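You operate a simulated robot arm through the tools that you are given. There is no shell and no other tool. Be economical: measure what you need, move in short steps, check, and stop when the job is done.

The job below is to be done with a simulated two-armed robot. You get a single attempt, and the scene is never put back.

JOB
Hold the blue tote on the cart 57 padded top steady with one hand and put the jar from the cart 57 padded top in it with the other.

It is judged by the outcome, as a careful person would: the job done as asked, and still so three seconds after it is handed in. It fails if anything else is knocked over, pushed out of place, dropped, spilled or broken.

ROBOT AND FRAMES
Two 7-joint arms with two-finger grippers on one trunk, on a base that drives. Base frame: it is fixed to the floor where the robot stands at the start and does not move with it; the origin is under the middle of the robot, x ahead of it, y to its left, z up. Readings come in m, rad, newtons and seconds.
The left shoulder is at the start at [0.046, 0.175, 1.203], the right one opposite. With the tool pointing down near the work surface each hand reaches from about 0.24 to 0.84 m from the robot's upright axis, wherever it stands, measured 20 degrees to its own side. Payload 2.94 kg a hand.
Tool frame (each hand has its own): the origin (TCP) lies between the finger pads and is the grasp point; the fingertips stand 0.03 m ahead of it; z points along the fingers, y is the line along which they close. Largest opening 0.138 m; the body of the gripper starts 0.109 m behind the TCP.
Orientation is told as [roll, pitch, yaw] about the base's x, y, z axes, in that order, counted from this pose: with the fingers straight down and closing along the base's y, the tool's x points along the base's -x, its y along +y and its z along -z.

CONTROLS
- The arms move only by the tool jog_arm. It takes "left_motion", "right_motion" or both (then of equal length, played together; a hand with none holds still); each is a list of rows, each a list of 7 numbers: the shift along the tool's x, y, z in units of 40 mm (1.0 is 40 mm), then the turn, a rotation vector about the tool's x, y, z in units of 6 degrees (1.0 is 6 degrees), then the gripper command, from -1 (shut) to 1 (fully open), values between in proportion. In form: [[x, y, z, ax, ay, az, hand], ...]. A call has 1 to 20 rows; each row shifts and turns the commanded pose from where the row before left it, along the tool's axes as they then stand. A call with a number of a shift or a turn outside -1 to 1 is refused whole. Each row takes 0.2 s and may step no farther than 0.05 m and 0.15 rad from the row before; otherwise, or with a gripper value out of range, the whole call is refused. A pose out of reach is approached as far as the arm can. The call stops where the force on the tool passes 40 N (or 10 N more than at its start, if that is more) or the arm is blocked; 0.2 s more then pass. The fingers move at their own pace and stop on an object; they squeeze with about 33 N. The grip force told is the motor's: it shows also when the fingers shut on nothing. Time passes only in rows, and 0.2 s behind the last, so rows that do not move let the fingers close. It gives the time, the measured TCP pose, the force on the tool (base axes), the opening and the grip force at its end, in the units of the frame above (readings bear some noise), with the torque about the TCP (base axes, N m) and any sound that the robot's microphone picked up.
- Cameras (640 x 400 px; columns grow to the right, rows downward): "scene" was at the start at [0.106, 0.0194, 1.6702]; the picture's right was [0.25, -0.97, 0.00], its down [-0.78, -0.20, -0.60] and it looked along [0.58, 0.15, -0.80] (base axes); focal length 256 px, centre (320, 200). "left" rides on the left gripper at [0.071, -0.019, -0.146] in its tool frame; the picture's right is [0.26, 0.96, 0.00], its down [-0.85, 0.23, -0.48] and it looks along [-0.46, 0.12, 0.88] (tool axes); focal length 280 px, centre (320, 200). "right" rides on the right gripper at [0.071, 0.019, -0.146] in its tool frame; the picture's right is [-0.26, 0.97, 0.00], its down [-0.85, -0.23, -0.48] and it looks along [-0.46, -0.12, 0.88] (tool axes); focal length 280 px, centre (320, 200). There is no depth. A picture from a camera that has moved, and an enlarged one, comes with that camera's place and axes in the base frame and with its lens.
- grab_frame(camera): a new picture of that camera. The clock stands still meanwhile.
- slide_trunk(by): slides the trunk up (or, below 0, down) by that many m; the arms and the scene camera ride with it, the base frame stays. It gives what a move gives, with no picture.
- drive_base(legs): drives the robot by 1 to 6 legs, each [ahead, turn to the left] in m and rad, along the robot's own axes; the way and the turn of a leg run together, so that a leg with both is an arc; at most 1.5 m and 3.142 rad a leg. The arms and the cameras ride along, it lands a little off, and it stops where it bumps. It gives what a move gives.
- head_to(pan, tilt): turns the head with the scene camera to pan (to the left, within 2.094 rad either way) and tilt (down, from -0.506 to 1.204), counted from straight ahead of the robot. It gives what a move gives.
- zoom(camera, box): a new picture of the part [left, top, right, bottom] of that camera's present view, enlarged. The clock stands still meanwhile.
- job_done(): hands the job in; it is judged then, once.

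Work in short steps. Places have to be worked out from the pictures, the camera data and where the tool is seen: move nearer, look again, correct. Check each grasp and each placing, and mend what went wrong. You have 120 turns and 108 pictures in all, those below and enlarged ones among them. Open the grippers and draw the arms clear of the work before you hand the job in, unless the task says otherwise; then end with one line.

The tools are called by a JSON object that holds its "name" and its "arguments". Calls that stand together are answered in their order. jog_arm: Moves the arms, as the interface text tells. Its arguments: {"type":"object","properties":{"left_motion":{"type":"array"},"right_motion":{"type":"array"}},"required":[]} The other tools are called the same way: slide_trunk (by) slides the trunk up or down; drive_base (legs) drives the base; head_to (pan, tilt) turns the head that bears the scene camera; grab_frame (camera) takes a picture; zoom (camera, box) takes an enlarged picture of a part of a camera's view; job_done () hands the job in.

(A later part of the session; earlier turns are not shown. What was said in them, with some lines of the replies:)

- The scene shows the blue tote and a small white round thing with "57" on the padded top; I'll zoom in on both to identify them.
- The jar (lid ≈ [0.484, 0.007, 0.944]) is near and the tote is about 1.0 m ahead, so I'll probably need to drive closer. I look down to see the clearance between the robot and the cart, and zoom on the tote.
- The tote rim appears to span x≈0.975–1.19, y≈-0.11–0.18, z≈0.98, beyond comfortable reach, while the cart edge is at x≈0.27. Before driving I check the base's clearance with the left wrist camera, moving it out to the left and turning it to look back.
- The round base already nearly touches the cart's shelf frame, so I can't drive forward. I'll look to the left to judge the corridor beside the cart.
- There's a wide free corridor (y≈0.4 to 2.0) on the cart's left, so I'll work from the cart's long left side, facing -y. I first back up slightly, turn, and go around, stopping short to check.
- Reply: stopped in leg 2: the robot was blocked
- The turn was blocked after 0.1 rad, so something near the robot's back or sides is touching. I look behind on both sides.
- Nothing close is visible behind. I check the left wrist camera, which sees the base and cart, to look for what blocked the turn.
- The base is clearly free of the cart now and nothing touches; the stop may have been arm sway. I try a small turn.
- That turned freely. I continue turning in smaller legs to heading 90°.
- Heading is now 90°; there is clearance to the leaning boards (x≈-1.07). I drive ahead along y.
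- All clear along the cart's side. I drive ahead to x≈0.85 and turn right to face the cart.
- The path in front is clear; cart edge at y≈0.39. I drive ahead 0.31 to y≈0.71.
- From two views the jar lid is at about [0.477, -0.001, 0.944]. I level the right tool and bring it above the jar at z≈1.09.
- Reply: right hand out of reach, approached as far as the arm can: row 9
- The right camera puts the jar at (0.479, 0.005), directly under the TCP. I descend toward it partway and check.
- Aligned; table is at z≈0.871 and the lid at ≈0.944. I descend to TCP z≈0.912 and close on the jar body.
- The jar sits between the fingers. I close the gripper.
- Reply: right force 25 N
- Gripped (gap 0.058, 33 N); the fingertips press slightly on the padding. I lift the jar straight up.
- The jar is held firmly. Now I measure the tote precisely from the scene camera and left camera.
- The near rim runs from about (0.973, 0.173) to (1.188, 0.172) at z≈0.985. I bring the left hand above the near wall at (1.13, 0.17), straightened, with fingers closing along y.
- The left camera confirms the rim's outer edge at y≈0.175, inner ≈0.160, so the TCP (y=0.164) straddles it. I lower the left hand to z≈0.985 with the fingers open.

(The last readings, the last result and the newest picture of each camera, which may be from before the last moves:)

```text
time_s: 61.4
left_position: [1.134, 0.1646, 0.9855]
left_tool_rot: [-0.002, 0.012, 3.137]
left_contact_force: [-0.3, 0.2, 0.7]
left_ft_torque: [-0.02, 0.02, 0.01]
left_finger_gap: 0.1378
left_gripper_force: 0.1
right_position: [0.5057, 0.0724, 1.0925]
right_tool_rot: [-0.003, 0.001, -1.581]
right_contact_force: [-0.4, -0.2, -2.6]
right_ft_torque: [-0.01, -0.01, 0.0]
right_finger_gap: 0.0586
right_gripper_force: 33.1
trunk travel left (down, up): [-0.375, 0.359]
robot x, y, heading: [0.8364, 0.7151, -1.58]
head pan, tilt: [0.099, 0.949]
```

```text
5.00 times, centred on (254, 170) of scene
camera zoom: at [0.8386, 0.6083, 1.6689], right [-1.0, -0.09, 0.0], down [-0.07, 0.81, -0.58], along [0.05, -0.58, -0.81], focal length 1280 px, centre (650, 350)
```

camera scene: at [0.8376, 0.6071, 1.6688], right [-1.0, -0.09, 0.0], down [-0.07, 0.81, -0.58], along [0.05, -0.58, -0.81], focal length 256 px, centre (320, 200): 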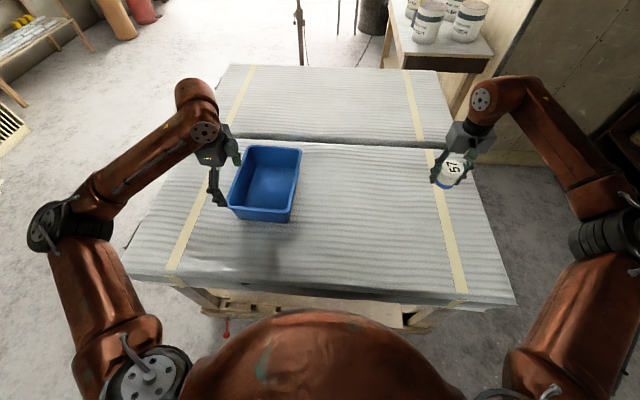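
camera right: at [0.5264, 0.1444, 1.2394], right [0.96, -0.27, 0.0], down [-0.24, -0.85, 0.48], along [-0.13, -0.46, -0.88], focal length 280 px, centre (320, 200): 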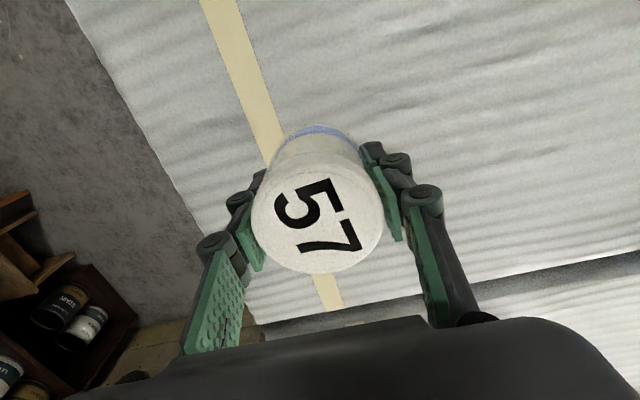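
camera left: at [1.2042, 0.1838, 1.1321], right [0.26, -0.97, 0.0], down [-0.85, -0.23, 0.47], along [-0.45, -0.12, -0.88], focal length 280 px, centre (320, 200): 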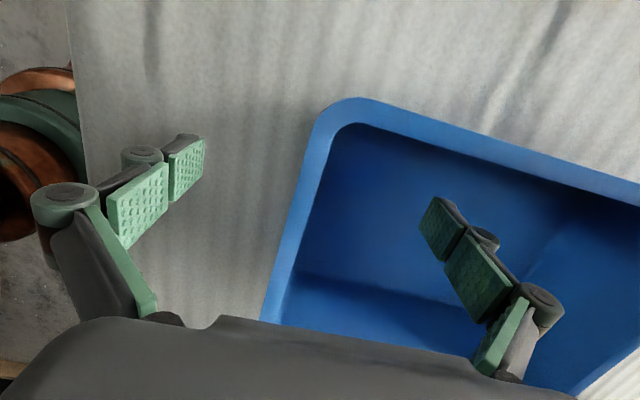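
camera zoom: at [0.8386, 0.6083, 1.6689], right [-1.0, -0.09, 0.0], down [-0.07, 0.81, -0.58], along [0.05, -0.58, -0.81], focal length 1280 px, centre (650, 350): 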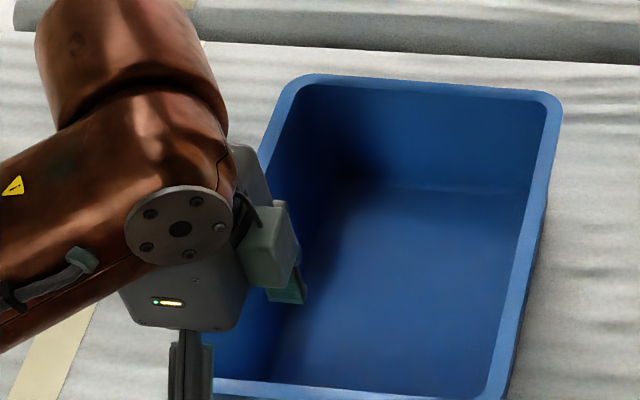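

I zoom in on the left camera to read the rim position relative to the TCP exactly.

{"name": "zoom", "arguments": {"camera": "left", "box": [220, 120, 380, 220]}}

```text
4.00 times, centred on (300, 170) of left
camera zoom: at [1.2042, 0.1838, 1.1321], right [0.26, -0.97, 0.0], down [-0.85, -0.23, 0.47], along [-0.45, -0.12, -0.88], focal length 1122 px, centre (400, 320)
```

zoom: 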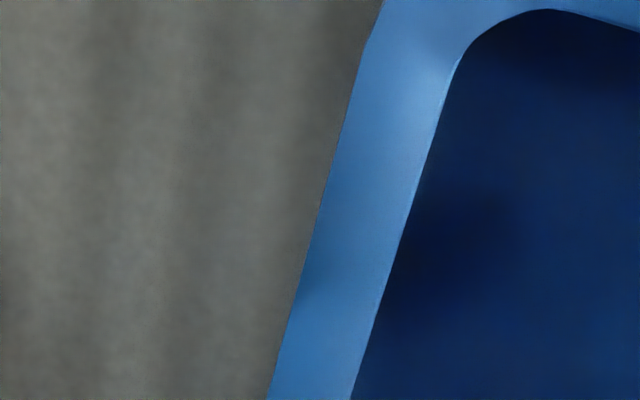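

The rim centre is about 7 mm towards +y of the TCP. I shift by 6 mm and close the fingers partway (gap ≈0.04) to check the centering.

{"name": "jog_arm", "arguments": {"left_motion": [[0, -0.15, 0, 0, 0, 0, 0.4], [0, 0, 0, 0, 0, 0, 0], [0, 0, 0, 0, 0, 0, -0.4], [0, 0, 0, 0, 0, 0, -0.4], [0, 0, 0, 0, 0, 0, -0.4], [0, 0, 0, 0, 0, 0, -0.4]]}}

{"name": "grab_frame", "arguments": {"camera": "left"}}

```text
time_s: 62.8
left_position: [1.1349, 0.1709, 0.9857]
left_tool_rot: [-0.002, 0.011, 3.138]
left_contact_force: [0.4, -0.1, 0.5]
left_ft_torque: [-0.01, -0.03, -0.03]
left_finger_gap: 0.0415
left_gripper_force: 0.0
right_position: [0.5055, 0.0708, 1.0929]
right_tool_rot: [-0.003, -0.001, -1.581]
right_contact_force: [0.0, 0.1, -1.3]
right_ft_torque: [-0.03, -0.01, 0.02]
right_finger_gap: 0.0583
right_gripper_force: 33.3
trunk travel left (down, up): [-0.375, 0.359]
robot x, y, heading: [0.8305, 0.7124, -1.582]
head pan, tilt: [0.099, 0.949]
```

```text
71 pictures are left
camera left: at [1.2046, 0.1896, 1.1328], right [0.26, -0.97, 0.0], down [-0.85, -0.23, 0.47], along [-0.45, -0.12, -0.89], focal length 280 px, centre (320, 200)
```

left: 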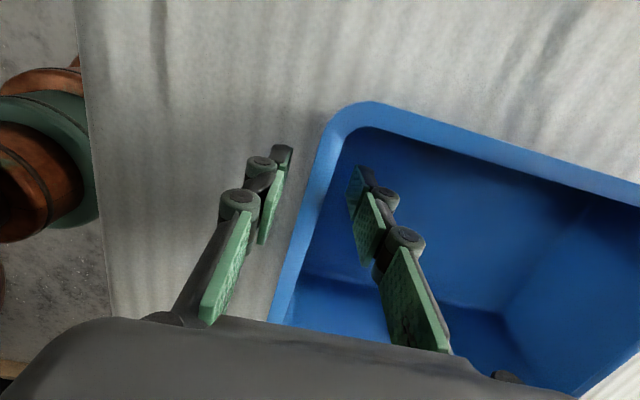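

The rim is well centred between the fingers with no contact yet. I close on it.

{"name": "jog_arm", "arguments": {"left_motion": [[0, 0, 0, 0, 0, 0, -0.7], [0, 0, 0, 0, 0, 0, -0.8], [0, 0, 0, 0, 0, 0, -1], [0, 0, 0, 0, 0, 0, -1], [0, 0, 0, 0, 0, 0, -1]]}}

{"name": "grab_frame", "arguments": {"camera": "left"}}

{"name": "grab_frame", "arguments": {"camera": "scene"}}

```text
time_s: 64.0
left_position: [1.1345, 0.171, 0.9864]
left_tool_rot: [0.001, 0.013, 3.138]
left_contact_force: [-1.7, -0.4, 1.4]
left_ft_torque: [-0.96, -0.05, -0.4]
left_finger_gap: 0.006
left_gripper_force: 33.3
right_position: [0.5055, 0.0731, 1.0917]
right_tool_rot: [-0.003, 0.0, -1.581]
right_contact_force: [-0.1, 0.6, -2.5]
right_ft_torque: [-0.01, -0.02, 0.0]
right_finger_gap: 0.0583
right_gripper_force: 32.9
trunk travel left (down, up): [-0.375, 0.359]
robot x, y, heading: [0.8319, 0.7176, -1.582]
head pan, tilt: [0.099, 0.949]
```

```text
70 pictures are left
camera left: at [1.2042, 0.1895, 1.1333], right [0.26, -0.97, 0.0], down [-0.85, -0.23, 0.47], along [-0.45, -0.12, -0.88], focal length 280 px, centre (320, 200)
```

left: 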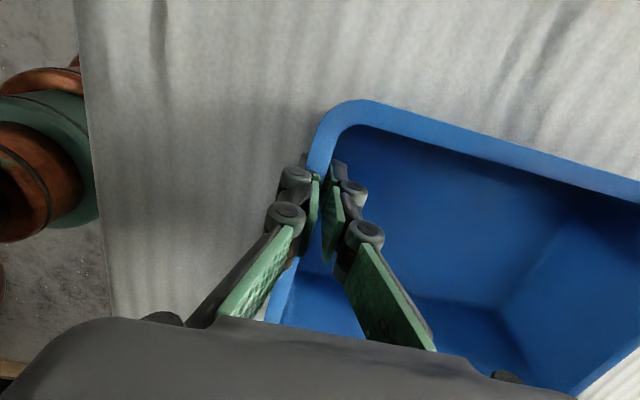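

```text
69 pictures are left
camera scene: at [0.8386, 0.6083, 1.6689], right [-1.0, -0.09, 0.0], down [-0.07, 0.81, -0.58], along [0.05, -0.58, -0.81], focal length 256 px, centre (320, 200)
```

scene: 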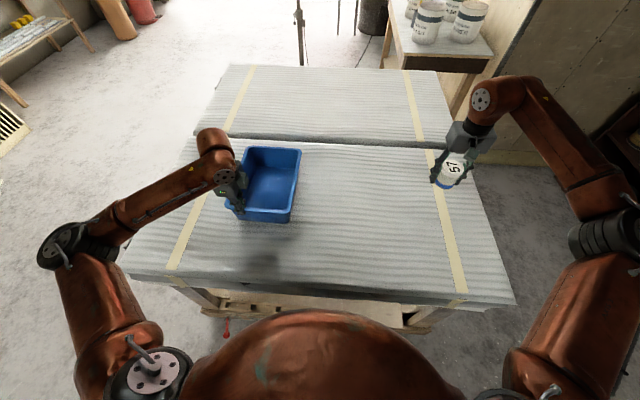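

The tote is gripped, but the right arm's reach to the tote's far part is marginal from here and the hands would be crowded. I release, raise the left hand, and turn the base a little left and closer first.

{"name": "jog_arm", "arguments": {"left_motion": [[0, 0, 0, 0, 0, 0, -0.4], [0, 0, 0, 0, 0, 0, 0], [0, 0, 0, 0, 0, 0, 0.5], [0, 0, 0, 0, 0, 0, 0.8], [0, 0, -0.4, 0, 0, 0, 1], [0, 0, -0.7, 0, 0, 0, 1], [0, 0, -0.7, 0, 0, 0, 1], [0, 0, -0.8, 0, 0, 0, 1], [0, 0, -0.8, 0, 0, 0, 1], [0, 0, -0.8, 0, 0, 0, 1]]}}

{"name": "grab_frame", "arguments": {"camera": "left"}}

```text
time_s: 66.2
left_position: [1.1308, 0.1726, 1.1536]
left_tool_rot: [-0.001, 0.013, 3.138]
left_contact_force: [0.6, -0.2, 0.5]
left_ft_torque: [0.04, -0.02, 0.01]
left_finger_gap: 0.138
left_gripper_force: 0.2
right_position: [0.5053, 0.0733, 1.0913]
right_tool_rot: [-0.004, 0.001, -1.581]
right_contact_force: [-0.3, 0.3, -1.8]
right_ft_torque: [-0.02, -0.01, 0.0]
right_finger_gap: 0.0585
right_gripper_force: 33.0
trunk travel left (down, up): [-0.375, 0.359]
robot x, y, heading: [0.8353, 0.7153, -1.581]
head pan, tilt: [0.099, 0.949]
```

```text
68 pictures are left
camera left: at [1.201, 0.1909, 1.3009], right [0.26, -0.97, 0.0], down [-0.86, -0.23, 0.46], along [-0.45, -0.12, -0.89], focal length 280 px, centre (320, 200)
```

left: 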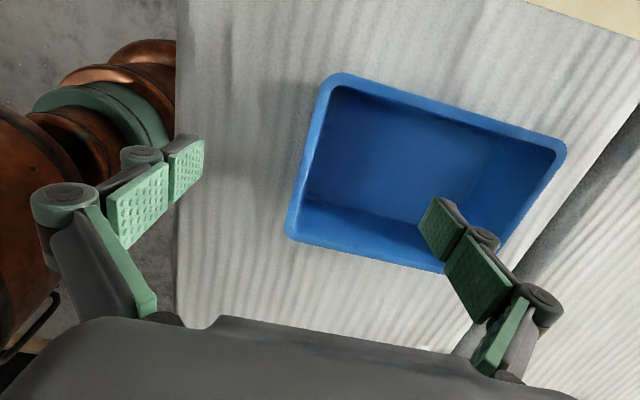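

Both hands are clear above the tote (z>1.04). I turn left 0.3 rad and move ahead 4 cm.

{"name": "drive_base", "arguments": {"legs": [[0, 0.3], [0.04, 0]]}}

{"name": "head_to", "arguments": {"pan": 0.0, "tilt": 1.0}}

{"name": "grab_frame", "arguments": {"camera": "scene"}}

{"name": "grab_frame", "arguments": {"camera": "left"}}

```text
time_s: 68.1
left_position: [1.2912, 0.2371, 1.1512]
left_tool_rot: [-0.009, 0.017, -2.844]
left_contact_force: [0.2, 0.5, -0.9]
left_ft_torque: [-0.06, -0.05, -0.01]
left_finger_gap: 0.1383
left_gripper_force: 0.0
right_position: [0.7208, -0.0436, 1.0896]
right_tool_rot: [-0.006, 0.008, -1.292]
right_contact_force: [0.3, 1.3, -1.8]
right_ft_torque: [-0.12, 0.08, 0.0]
right_finger_gap: 0.0583
right_gripper_force: 33.2
trunk travel left (down, up): [-0.375, 0.359]
robot x, y, heading: [0.8456, 0.6773, -1.286]
head pan, tilt: [0.099, 0.949]
```

```text
time_s: 68.8
left_position: [1.2819, 0.2683, 1.1599]
left_tool_rot: [0.016, 0.017, -2.847]
left_contact_force: [1.0, -1.3, -1.8]
left_ft_torque: [0.22, 0.06, -0.02]
left_finger_gap: 0.1379
left_gripper_force: 0.0
right_position: [0.7124, -0.0119, 1.1009]
right_tool_rot: [-0.005, -0.017, -1.288]
right_contact_force: [0.9, -1.9, -3.3]
right_ft_torque: [0.18, 0.08, 0.02]
right_finger_gap: 0.0583
right_gripper_force: 33.0
trunk travel left (down, up): [-0.375, 0.359]
robot x, y, heading: [0.845, 0.6753, -1.29]
head pan, tilt: [0.0, 1.0]
```

```text
67 pictures are left
camera scene: at [0.8784, 0.5633, 1.6647], right [-0.96, -0.28, 0.0], down [-0.24, 0.81, -0.53], along [0.15, -0.51, -0.85], focal length 256 px, centre (320, 200)
```

scene: 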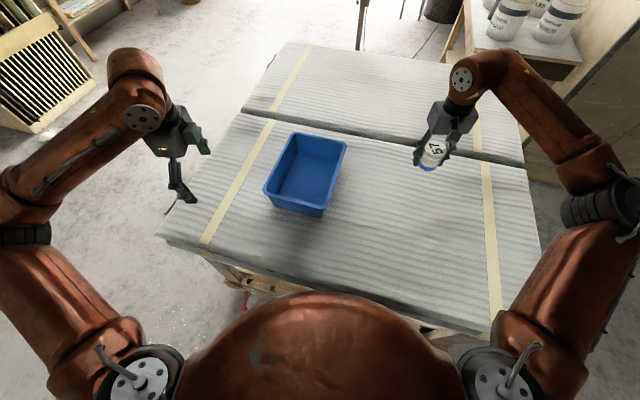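

```text
66 pictures are left
camera left: at [1.342, 0.3092, 1.3063], right [0.53, -0.85, 0.02], down [-0.75, -0.46, 0.47], along [-0.39, -0.26, -0.88], focal length 280 px, centre (320, 200)
```

left: 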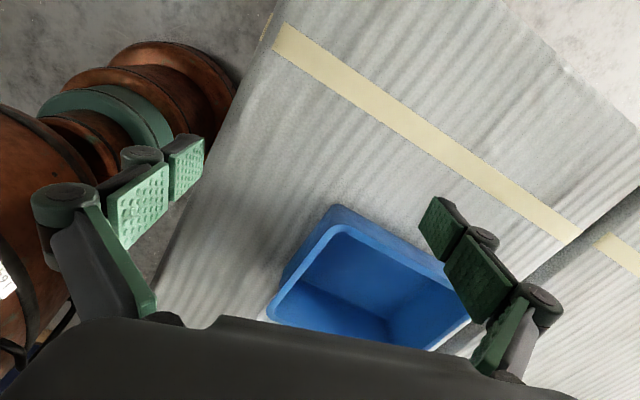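

The arms are still settling after the drive. I rotate the left tool back square with the tote and let things settle.

{"name": "jog_arm", "arguments": {"left_motion": [[0, 0, 0, 0, 0, 0.7, 1], [0, 0, 0, 0, 0, 0.7, 1], [0, 0, 0, 0, 0, 0.7, 1], [0, 0, 0, 0, 0, 0.7, 1], [0, 0, 0, 0, 0, 0, 1]]}}

```text
time_s: 70.0
left_position: [1.2827, 0.2643, 1.1619]
left_tool_rot: [0.01, 0.019, -3.139]
left_contact_force: [-0.4, -0.1, -0.7]
left_ft_torque: [-0.07, -0.01, 0.0]
left_finger_gap: 0.1381
left_gripper_force: 0.1
right_position: [0.713, -0.0163, 1.1025]
right_tool_rot: [-0.005, -0.018, -1.291]
right_contact_force: [0.7, 1.0, -1.5]
right_ft_torque: [-0.11, 0.01, 0.02]
right_finger_gap: 0.0582
right_gripper_force: 33.0
trunk travel left (down, up): [-0.375, 0.359]
robot x, y, heading: [0.847, 0.6739, -1.287]
head pan, tilt: [0.0, 1.0]
```

I move the left hand back above the near wall at (1.135, 0.172) and square up the right tool at the same time.

{"name": "jog_arm", "arguments": {"left_motion": [[-0.74, 0.46, 0.36, 0.02, -0.036, 0, 1], [-0.74, 0.46, 0.36, 0.02, -0.036, 0, 1], [-0.74, 0.46, 0.36, 0.02, -0.036, 0, 1], [-0.74, 0.46, 0.36, 0.02, -0.036, 0, 1], [-0.74, 0.46, 0.36, 0.02, -0.036, 0, 1], [0, 0, 0, 0, 0, 0, 1]], "right_motion": [[0, 0, 0, 0, 0.034, 0.534, -1], [0, 0, 0, 0, 0.034, 0.534, -1], [0, 0, 0, 0, 0.034, 0.534, -1], [0, 0, 0, 0, 0.034, 0.534, -1], [0, 0, 0, 0, 0.034, 0.534, -1], [0, 0, 0, 0, 0, 0, -1]]}}

{"name": "grab_frame", "arguments": {"camera": "left"}}

```text
time_s: 71.4
left_position: [1.1349, 0.1791, 1.0902]
left_tool_rot: [0.008, 0.001, -3.139]
left_contact_force: [0.2, -0.6, 0.0]
left_ft_torque: [0.03, 0.04, 0.0]
left_finger_gap: 0.138
left_gripper_force: 0.1
right_position: [0.7108, -0.0082, 1.1061]
right_tool_rot: [-0.003, -0.009, -1.572]
right_contact_force: [0.3, -0.3, -1.4]
right_ft_torque: [0.05, 0.05, -0.01]
right_finger_gap: 0.0583
right_gripper_force: 32.9
trunk travel left (down, up): [-0.375, 0.359]
robot x, y, heading: [0.8468, 0.6772, -1.287]
head pan, tilt: [0.0, 1.0]
```

```text
65 pictures are left
camera left: at [1.2049, 0.1991, 1.2355], right [0.27, -0.96, 0.01], down [-0.85, -0.23, 0.48], along [-0.46, -0.13, -0.88], focal length 280 px, centre (320, 200)
```

left: 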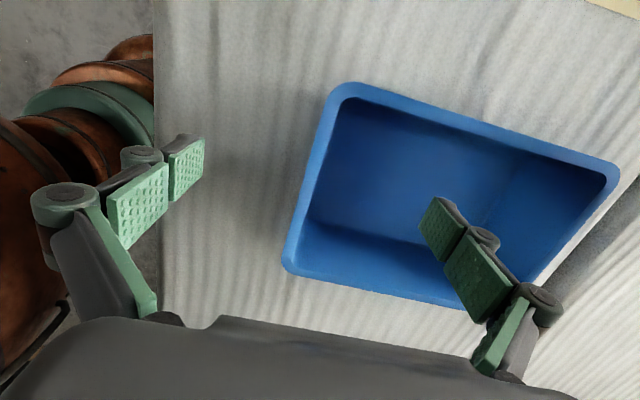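

I shift 8 mm to y=0.171 and lower onto the rim as before, closing partway.

{"name": "jog_arm", "arguments": {"left_motion": [[0, 0.1, 0, 0.08, 0, 0, 1], [0, 0.1, 0.5, 0, 0, 0, 1], [0, 0, 0.6, 0, 0, 0, 1], [0, 0, 0.6, 0, 0, 0, 0.8], [0, 0, 0.6, 0, 0, 0, 0.4], [0, 0, 0.3, 0, 0, 0, 0], [0, 0, 0, 0, 0, 0, -0.4], [0, 0, 0, 0, 0, 0, -0.4], [0, 0, 0, 0, 0, 0, -0.4]]}}

{"name": "grab_frame", "arguments": {"camera": "left"}}

```text
time_s: 73.4
left_position: [1.134, 0.175, 0.986]
left_tool_rot: [0.0, 0.004, -3.139]
left_contact_force: [-0.2, 0.5, 0.3]
left_ft_torque: [0.01, -0.01, 0.02]
left_finger_gap: 0.0414
left_gripper_force: 0.0
right_position: [0.7085, -0.0073, 1.1066]
right_tool_rot: [0.0, -0.009, -1.57]
right_contact_force: [0.6, 0.3, -1.1]
right_ft_torque: [-0.01, -0.01, 0.05]
right_finger_gap: 0.0581
right_gripper_force: 32.8
trunk travel left (down, up): [-0.375, 0.359]
robot x, y, heading: [0.8475, 0.6734, -1.294]
head pan, tilt: [0.0, 1.0]
```

```text
64 pictures are left
camera left: at [1.2048, 0.1937, 1.1316], right [0.27, -0.96, 0.0], down [-0.85, -0.23, 0.47], along [-0.46, -0.13, -0.88], focal length 280 px, centre (320, 200)
```

left: 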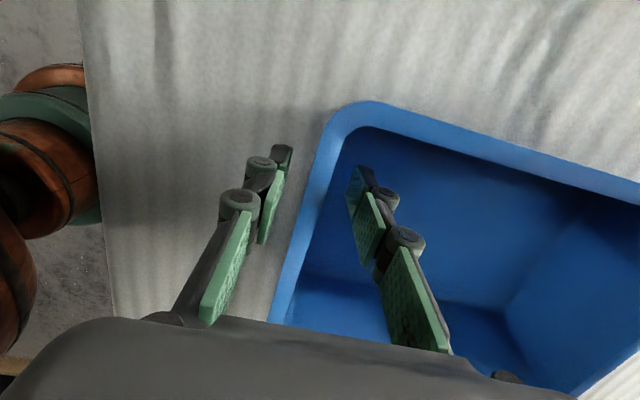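

The rim is centred just as in the earlier good grip, so I close on it.

{"name": "jog_arm", "arguments": {"left_motion": [[0, 0, 0, 0, 0, 0, -0.7], [0, 0, 0, 0, 0, 0, -0.8], [0, 0, 0, 0, 0, 0, -1], [0, 0, 0, 0, 0, 0, -1], [0, 0, 0, 0, 0, 0, -1]]}}

{"name": "grab_frame", "arguments": {"camera": "scene"}}

```text
time_s: 74.6
left_position: [1.1339, 0.1737, 0.9858]
left_tool_rot: [0.002, 0.002, -3.14]
left_contact_force: [-1.4, -0.9, 1.2]
left_ft_torque: [-0.96, -0.07, -0.31]
left_finger_gap: 0.0061
left_gripper_force: 32.6
right_position: [0.7079, -0.0056, 1.1075]
right_tool_rot: [-0.001, -0.011, -1.57]
right_contact_force: [0.4, -0.7, -3.0]
right_ft_torque: [0.0, 0.04, 0.01]
right_finger_gap: 0.0588
right_gripper_force: 32.9
trunk travel left (down, up): [-0.375, 0.359]
robot x, y, heading: [0.845, 0.6758, -1.282]
head pan, tilt: [0.0, 1.0]
```

```text
63 pictures are left
camera scene: at [0.8736, 0.5758, 1.6653], right [-0.96, -0.28, 0.0], down [-0.24, 0.81, -0.54], along [0.15, -0.52, -0.84], focal length 256 px, centre (320, 200)
```

scene: 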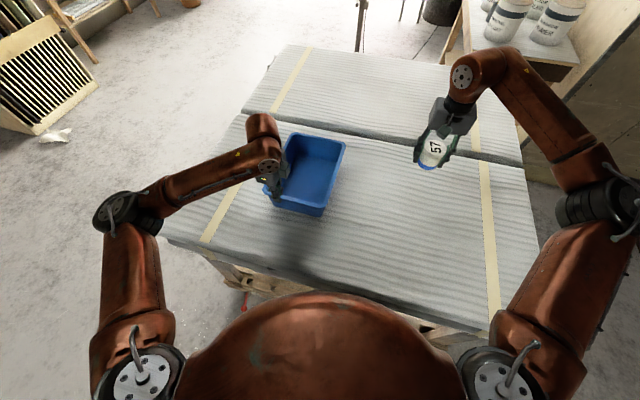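

The tote is held firmly and in place. I carry the jar across at z≈1.1 to above the tote's middle, then check.

{"name": "jog_arm", "arguments": {"right_motion": [[-0.04, 0.6, 0, 0, 0, 0, -1], [-0.04, 0.95, 0, 0, 0, 0, -1], [-0.04, 0.95, 0, 0, 0, 0, -1], [-0.04, 0.95, 0, 0, 0, 0, -1], [-0.04, 0.95, 0, 0, 0, 0, -1], [-0.04, 0.95, 0, 0, 0, 0, -1], [-0.04, 0.95, 0, 0, 0, 0, -1], [-0.04, 0.9, 0, 0, 0, 0, -1], [-0.04, 0.8, 0, 0, 0, 0, -1], [-0.04, 0.6, 0, 0, 0, 0, -1], [0, 0, 0, 0, 0, 0, -1]]}}

{"name": "grab_frame", "arguments": {"camera": "scene"}}

{"name": "grab_frame", "arguments": {"camera": "right"}}

{"name": "grab_frame", "arguments": {"camera": "left"}}

```text
time_s: 77.0
left_position: [1.1343, 0.1747, 0.9844]
left_tool_rot: [0.0, 0.004, -3.139]
left_contact_force: [-1.7, 0.8, 1.9]
left_ft_torque: [-0.92, 0.05, -0.26]
left_finger_gap: 0.0059
left_gripper_force: 32.9
right_position: [1.0542, -0.0221, 1.1054]
right_tool_rot: [0.0, -0.013, -1.57]
right_contact_force: [1.1, 0.6, -1.7]
right_ft_torque: [-0.01, -0.07, 0.02]
right_finger_gap: 0.0583
right_gripper_force: 33.1
trunk travel left (down, up): [-0.375, 0.359]
robot x, y, heading: [0.8451, 0.6782, -1.287]
head pan, tilt: [0.0, 1.0]
```

```text
62 pictures are left
camera scene: at [0.8731, 0.5761, 1.6653], right [-0.96, -0.28, 0.0], down [-0.24, 0.81, -0.54], along [0.15, -0.52, -0.84], focal length 256 px, centre (320, 200)
```

scene: 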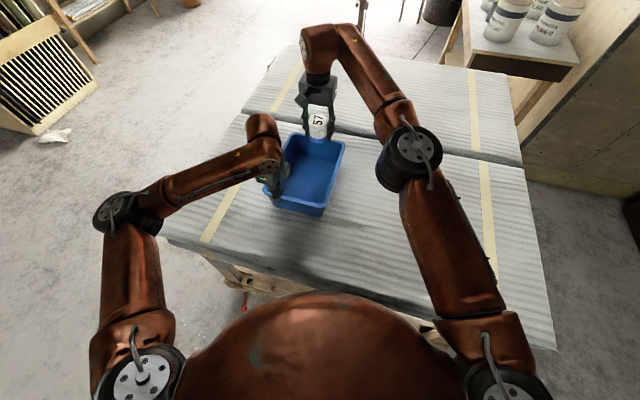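

```text
61 pictures are left
camera right: at [1.0718, 0.0512, 1.2514], right [0.97, -0.26, 0.0], down [-0.23, -0.84, 0.49], along [-0.12, -0.47, -0.87], focal length 280 px, centre (320, 200)
```

right: 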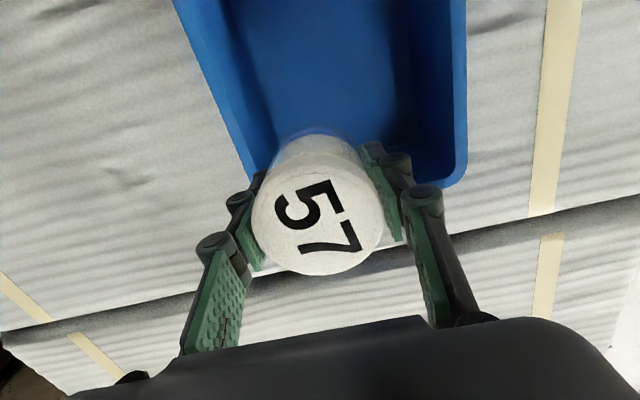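

```text
60 pictures are left
camera left: at [1.2043, 0.1938, 1.1319], right [0.27, -0.96, 0.0], down [-0.85, -0.23, 0.47], along [-0.46, -0.13, -0.88], focal length 280 px, centre (320, 200)
```

left: 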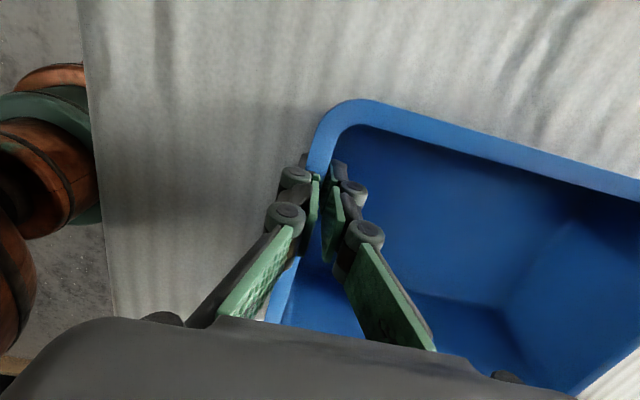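

The jar is over the tote interior with margins all around. I nudge x by 1 cm and lower it to just above the tote floor.

{"name": "jog_arm", "arguments": {"right_motion": [[0, 0.25, 0.2, 0, 0.06, 0, -1], [0, 0, 0.6, 0, 0.06, 0, -1], [0, 0, 0.7, 0, 0, 0, -1], [0, 0, 0.7, 0, 0, 0, -1], [0, 0, 0.7, 0, 0, 0, -1], [0, 0, 0.6, 0, 0, 0, -1], [0, 0, 0.5, 0, 0, 0, -1], [0, 0, 0, 0, 0, 0, -1]]}}

{"name": "grab_frame", "arguments": {"camera": "right"}}

{"name": "zoom", "arguments": {"camera": "scene", "box": [240, 90, 400, 190]}}

```text
time_s: 78.8
left_position: [1.1336, 0.1746, 0.9856]
left_tool_rot: [-0.001, 0.004, -3.138]
left_contact_force: [-1.1, -0.6, 2.5]
left_ft_torque: [-0.95, -0.16, -0.18]
left_finger_gap: 0.0061
left_gripper_force: 33.0
right_position: [1.0634, -0.0241, 0.9467]
right_tool_rot: [0.002, 0.002, -1.571]
right_contact_force: [0.1, 0.7, -1.7]
right_ft_torque: [0.0, 0.03, 0.03]
right_finger_gap: 0.0584
right_gripper_force: 32.7
trunk travel left (down, up): [-0.375, 0.359]
robot x, y, heading: [0.8435, 0.6741, -1.287]
head pan, tilt: [0.0, 1.0]
```

```text
59 pictures are left
camera right: at [1.0815, 0.0479, 1.0923], right [0.97, -0.26, 0.0], down [-0.23, -0.85, 0.47], along [-0.12, -0.46, -0.88], focal length 280 px, centre (320, 200)
```

right: 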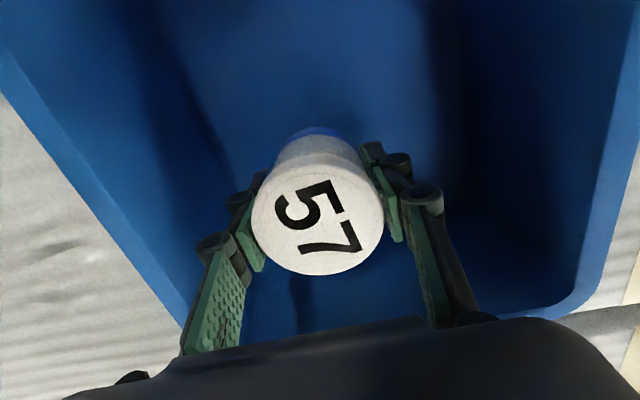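

```text
4.00 times, centred on (320, 140) of scene
camera zoom: at [0.8742, 0.5761, 1.6653], right [-0.96, -0.28, 0.0], down [-0.24, 0.81, -0.54], along [0.15, -0.52, -0.84], focal length 1024 px, centre (320, 440)
```

zoom: 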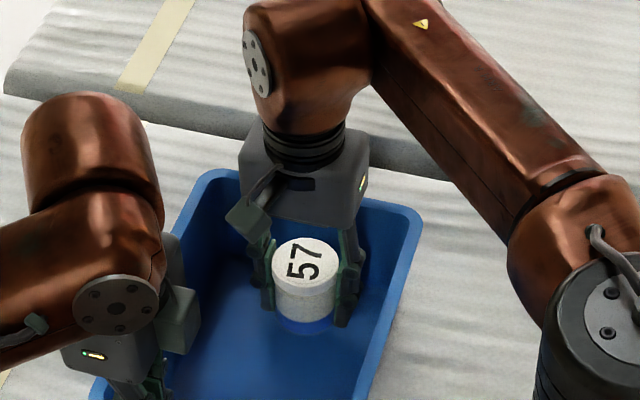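

The jar is well inside, about 2 cm above the floor. I lower slowly and watch the force.

{"name": "jog_arm", "arguments": {"right_motion": [[0, 0, 0.12, 0, 0, 0, -1], [0, 0, 0.12, 0, 0, 0, -1], [0, 0, 0.12, 0, 0, 0, -1], [0, 0, 0.1, 0, 0, 0, -1], [0, 0, 0, 0, 0, 0, -1]]}}

```text
time_s: 80.0
left_position: [1.1338, 0.1745, 0.9846]
left_tool_rot: [0.001, 0.003, -3.138]
left_contact_force: [0.1, -0.3, 1.7]
left_ft_torque: [-0.98, -0.01, -0.17]
left_finger_gap: 0.0059
left_gripper_force: 32.6
right_position: [1.0636, -0.0225, 0.9288]
right_tool_rot: [0.0, 0.002, -1.572]
right_contact_force: [0.1, 0.3, -1.4]
right_ft_torque: [0.04, 0.02, 0.0]
right_finger_gap: 0.0586
right_gripper_force: 33.0
trunk travel left (down, up): [-0.375, 0.359]
robot x, y, heading: [0.8465, 0.6762, -1.282]
head pan, tilt: [0.0, 1.0]
```

No contact yet; I go on down in 2 mm steps.

{"name": "jog_arm", "arguments": {"right_motion": [[0, 0, 0.06, 0, 0, 0, -1], [0, 0, 0.06, 0, 0, 0, -1], [0, 0, 0.05, 0, 0, 0, -1], [0, 0, 0, 0, 0, 0, -1]]}}

```text
time_s: 81.0
left_position: [1.134, 0.1742, 0.9849]
left_tool_rot: [-0.001, 0.003, -3.14]
left_contact_force: [-0.6, -2.1, 1.3]
left_ft_torque: [-0.96, 0.0, -0.16]
left_finger_gap: 0.0061
left_gripper_force: 32.4
right_position: [1.0629, -0.0213, 0.9219]
right_tool_rot: [-0.001, 0.002, -1.572]
right_contact_force: [-0.8, 0.5, 2.4]
right_ft_torque: [-0.06, 0.07, -0.02]
right_finger_gap: 0.0583
right_gripper_force: 32.5
trunk travel left (down, up): [-0.375, 0.359]
robot x, y, heading: [0.8481, 0.6786, -1.287]
head pan, tilt: [0.0, 1.0]
```

Light contact with the tote floor (≈4 N). I open the right fingers partway to release the jar.

{"name": "jog_arm", "arguments": {"right_motion": [[0, 0, 0, 0, 0, 0, 0], [0, 0, 0, 0, 0, 0, 0.1], [0, 0, 0, 0, 0, 0, 0.25], [0, 0, 0, 0, 0, 0, 0.25], [0, 0, 0, 0, 0, 0, 0.25]]}}

{"name": "grab_frame", "arguments": {"camera": "right"}}

```text
time_s: 82.2
left_position: [1.1352, 0.1743, 0.9864]
left_tool_rot: [0.0, 0.003, -3.139]
left_contact_force: [-0.9, 0.3, 1.5]
left_ft_torque: [-0.95, -0.02, -0.17]
left_finger_gap: 0.0061
left_gripper_force: 32.8
right_position: [1.0633, -0.0219, 0.9215]
right_tool_rot: [-0.001, 0.001, -1.571]
right_contact_force: [0.0, 0.1, 0.0]
right_ft_torque: [-0.01, 0.0, 0.01]
right_finger_gap: 0.0867
right_gripper_force: 0.0
trunk travel left (down, up): [-0.375, 0.359]
robot x, y, heading: [0.8464, 0.6761, -1.287]
head pan, tilt: [0.0, 1.0]
```

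```text
57 pictures are left
camera right: at [1.0813, 0.0496, 1.0678], right [0.97, -0.26, 0.0], down [-0.23, -0.85, 0.47], along [-0.12, -0.46, -0.88], focal length 280 px, centre (320, 200)
```

right: 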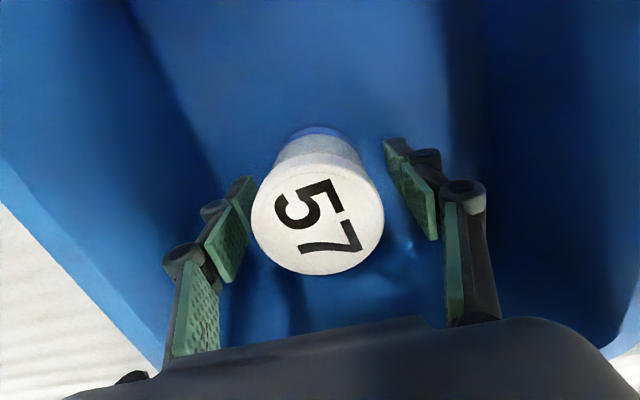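

The jar is released and stands upright. I raise the right hand straight out of the tote while the left keeps holding.

{"name": "jog_arm", "arguments": {"right_motion": [[0, 0, -0.3, 0, 0, 0, 0.25], [0, 0, -0.5, 0, 0, 0, 0.25], [0, 0, -0.7, 0, 0, 0, 0.25], [0, 0, -0.7, 0, 0, 0, 0.25], [0, 0, -0.7, 0, 0, 0, 0.25], [0, 0, -0.7, 0, 0, 0, 0.25], [0, 0, -0.7, 0, 0, 0, 0.25], [0, 0, 0, 0, 0, 0, 0.25]]}}

{"name": "grab_frame", "arguments": {"camera": "right"}}

```text
time_s: 84.0
left_position: [1.1341, 0.1749, 0.9861]
left_tool_rot: [-0.002, 0.004, -3.138]
left_contact_force: [-0.4, 0.3, 1.3]
left_ft_torque: [-0.98, 0.06, -0.15]
left_finger_gap: 0.0062
left_gripper_force: 32.2
right_position: [1.0665, -0.0218, 1.0948]
right_tool_rot: [0.002, 0.003, -1.569]
right_contact_force: [-0.8, 0.7, 0.5]
right_ft_torque: [-0.02, -0.03, -0.03]
right_finger_gap: 0.0861
right_gripper_force: 0.0
trunk travel left (down, up): [-0.375, 0.359]
robot x, y, heading: [0.8448, 0.6745, -1.289]
head pan, tilt: [0.0, 1.0]
```

```text
56 pictures are left
camera right: at [1.084, 0.0502, 1.2408], right [0.97, -0.26, 0.0], down [-0.23, -0.85, 0.47], along [-0.12, -0.46, -0.88], focal length 280 px, centre (320, 200)
```

right: 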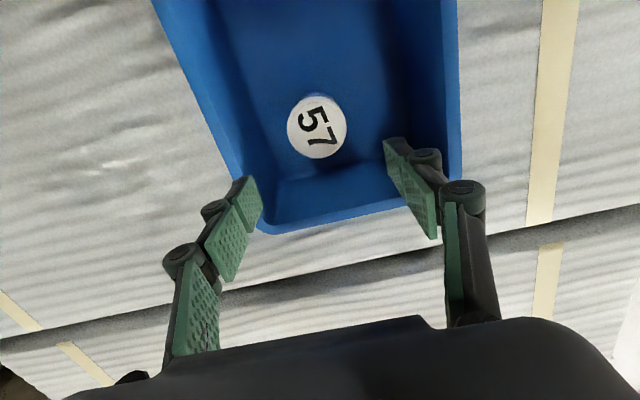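

The jar stands upright in the tote. I move the right hand back to the right, clear of the tote, opening it.

{"name": "jog_arm", "arguments": {"right_motion": [[0, -0.5, -0.2, 0, 0, 0, 0.25], [0, -0.9, -0.2, 0, 0, 0, 0.25], [0, -0.95, 0, 0, 0, 0, 0.25], [0, -0.95, 0, 0, 0, 0, 0.5], [0, -0.95, 0, 0, 0, 0, 1], [0.2, -0.95, 0, 0, 0, 0, 1], [0.2, -0.95, 0, 0, 0, 0, 1], [0.2, -0.95, 0, 0, 0, 0, 1], [0.2, -0.8, 0, 0, 0, 0, 1], [0, 0, 0, 0, 0, 0, 1]]}}

{"name": "jog_arm", "arguments": {"left_motion": [[0, 0, 0, 0, 0, 0, -0.4], [0, 0, 0, 0, 0, 0, 0], [0, 0, 0, 0, 0, 0, 0.5], [0, 0, 0, 0, 0, 0, 0.8], [0, 0, 0, 0, 0, 0, 1], [0, 0, -0.4, 0, 0, 0, 1], [0, 0, -0.7, 0, 0, 0, 1], [0, 0, -0.7, 0, 0, 0, 1], [0, 0, -0.8, 0, 0, 0, 1], [0, 0, -0.8, 0, 0, 0, 1], [0.5, 0, -0.7, 0, 0, 0, 1], [0.8, -0.3, 0, 0, 0, 0, 1], [0.8, -0.3, 0, 0, 0, 0, 1], [0.8, -0.3, 0, 0, 0, 0, 1], [0, 0, 0, 0, 0, 0, 1]]}}

{"name": "grab_frame", "arguments": {"camera": "scene"}}

```text
time_s: 86.2
left_position: [1.1344, 0.1749, 0.9859]
left_tool_rot: [0.0, 0.001, -3.138]
left_contact_force: [-0.2, -0.3, 2.3]
left_ft_torque: [-0.95, 0.02, -0.09]
left_finger_gap: 0.0062
left_gripper_force: 32.9
right_position: [0.7464, 0.0097, 1.1117]
right_tool_rot: [0.0, 0.003, -1.57]
right_contact_force: [1.0, -1.0, -0.4]
right_ft_torque: [-0.01, -0.02, 0.02]
right_finger_gap: 0.1381
right_gripper_force: 0.1
trunk travel left (down, up): [-0.375, 0.359]
robot x, y, heading: [0.8439, 0.6743, -1.285]
head pan, tilt: [0.0, 1.0]
```

```text
time_s: 89.4
left_position: [1.2477, 0.2103, 1.1501]
left_tool_rot: [-0.001, 0.005, -3.138]
left_contact_force: [-1.3, -1.2, 0.8]
left_ft_torque: [0.03, 0.01, 0.0]
left_finger_gap: 0.138
left_gripper_force: 0.0
right_position: [0.7463, 0.0079, 1.1106]
right_tool_rot: [0.0, 0.003, -1.571]
right_contact_force: [0.2, -0.2, 0.0]
right_ft_torque: [0.01, 0.0, 0.01]
right_finger_gap: 0.1379
right_gripper_force: 0.0
trunk travel left (down, up): [-0.375, 0.359]
robot x, y, heading: [0.8452, 0.6771, -1.287]
head pan, tilt: [0.0, 1.0]
```

```text
55 pictures are left
camera scene: at [0.8729, 0.5753, 1.6652], right [-0.96, -0.28, 0.0], down [-0.24, 0.81, -0.54], along [0.15, -0.52, -0.84], focal length 256 px, centre (320, 200)
```

scene: 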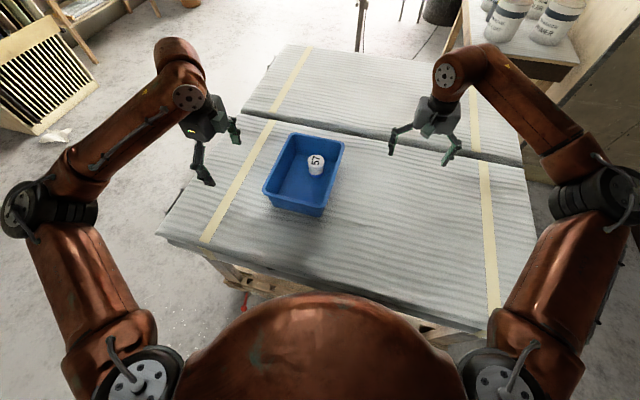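

The jar stands in the tote, the tote is in its place, and both hands are open and clear. I hand the job in.

{"name": "job_done", "arguments": {}}

```text
The job is handed in.
```

The jar is standing upright in the blue tote; I held the tote steady with the left hand while the right placed the jar, and both hands are now open and drawn clear.
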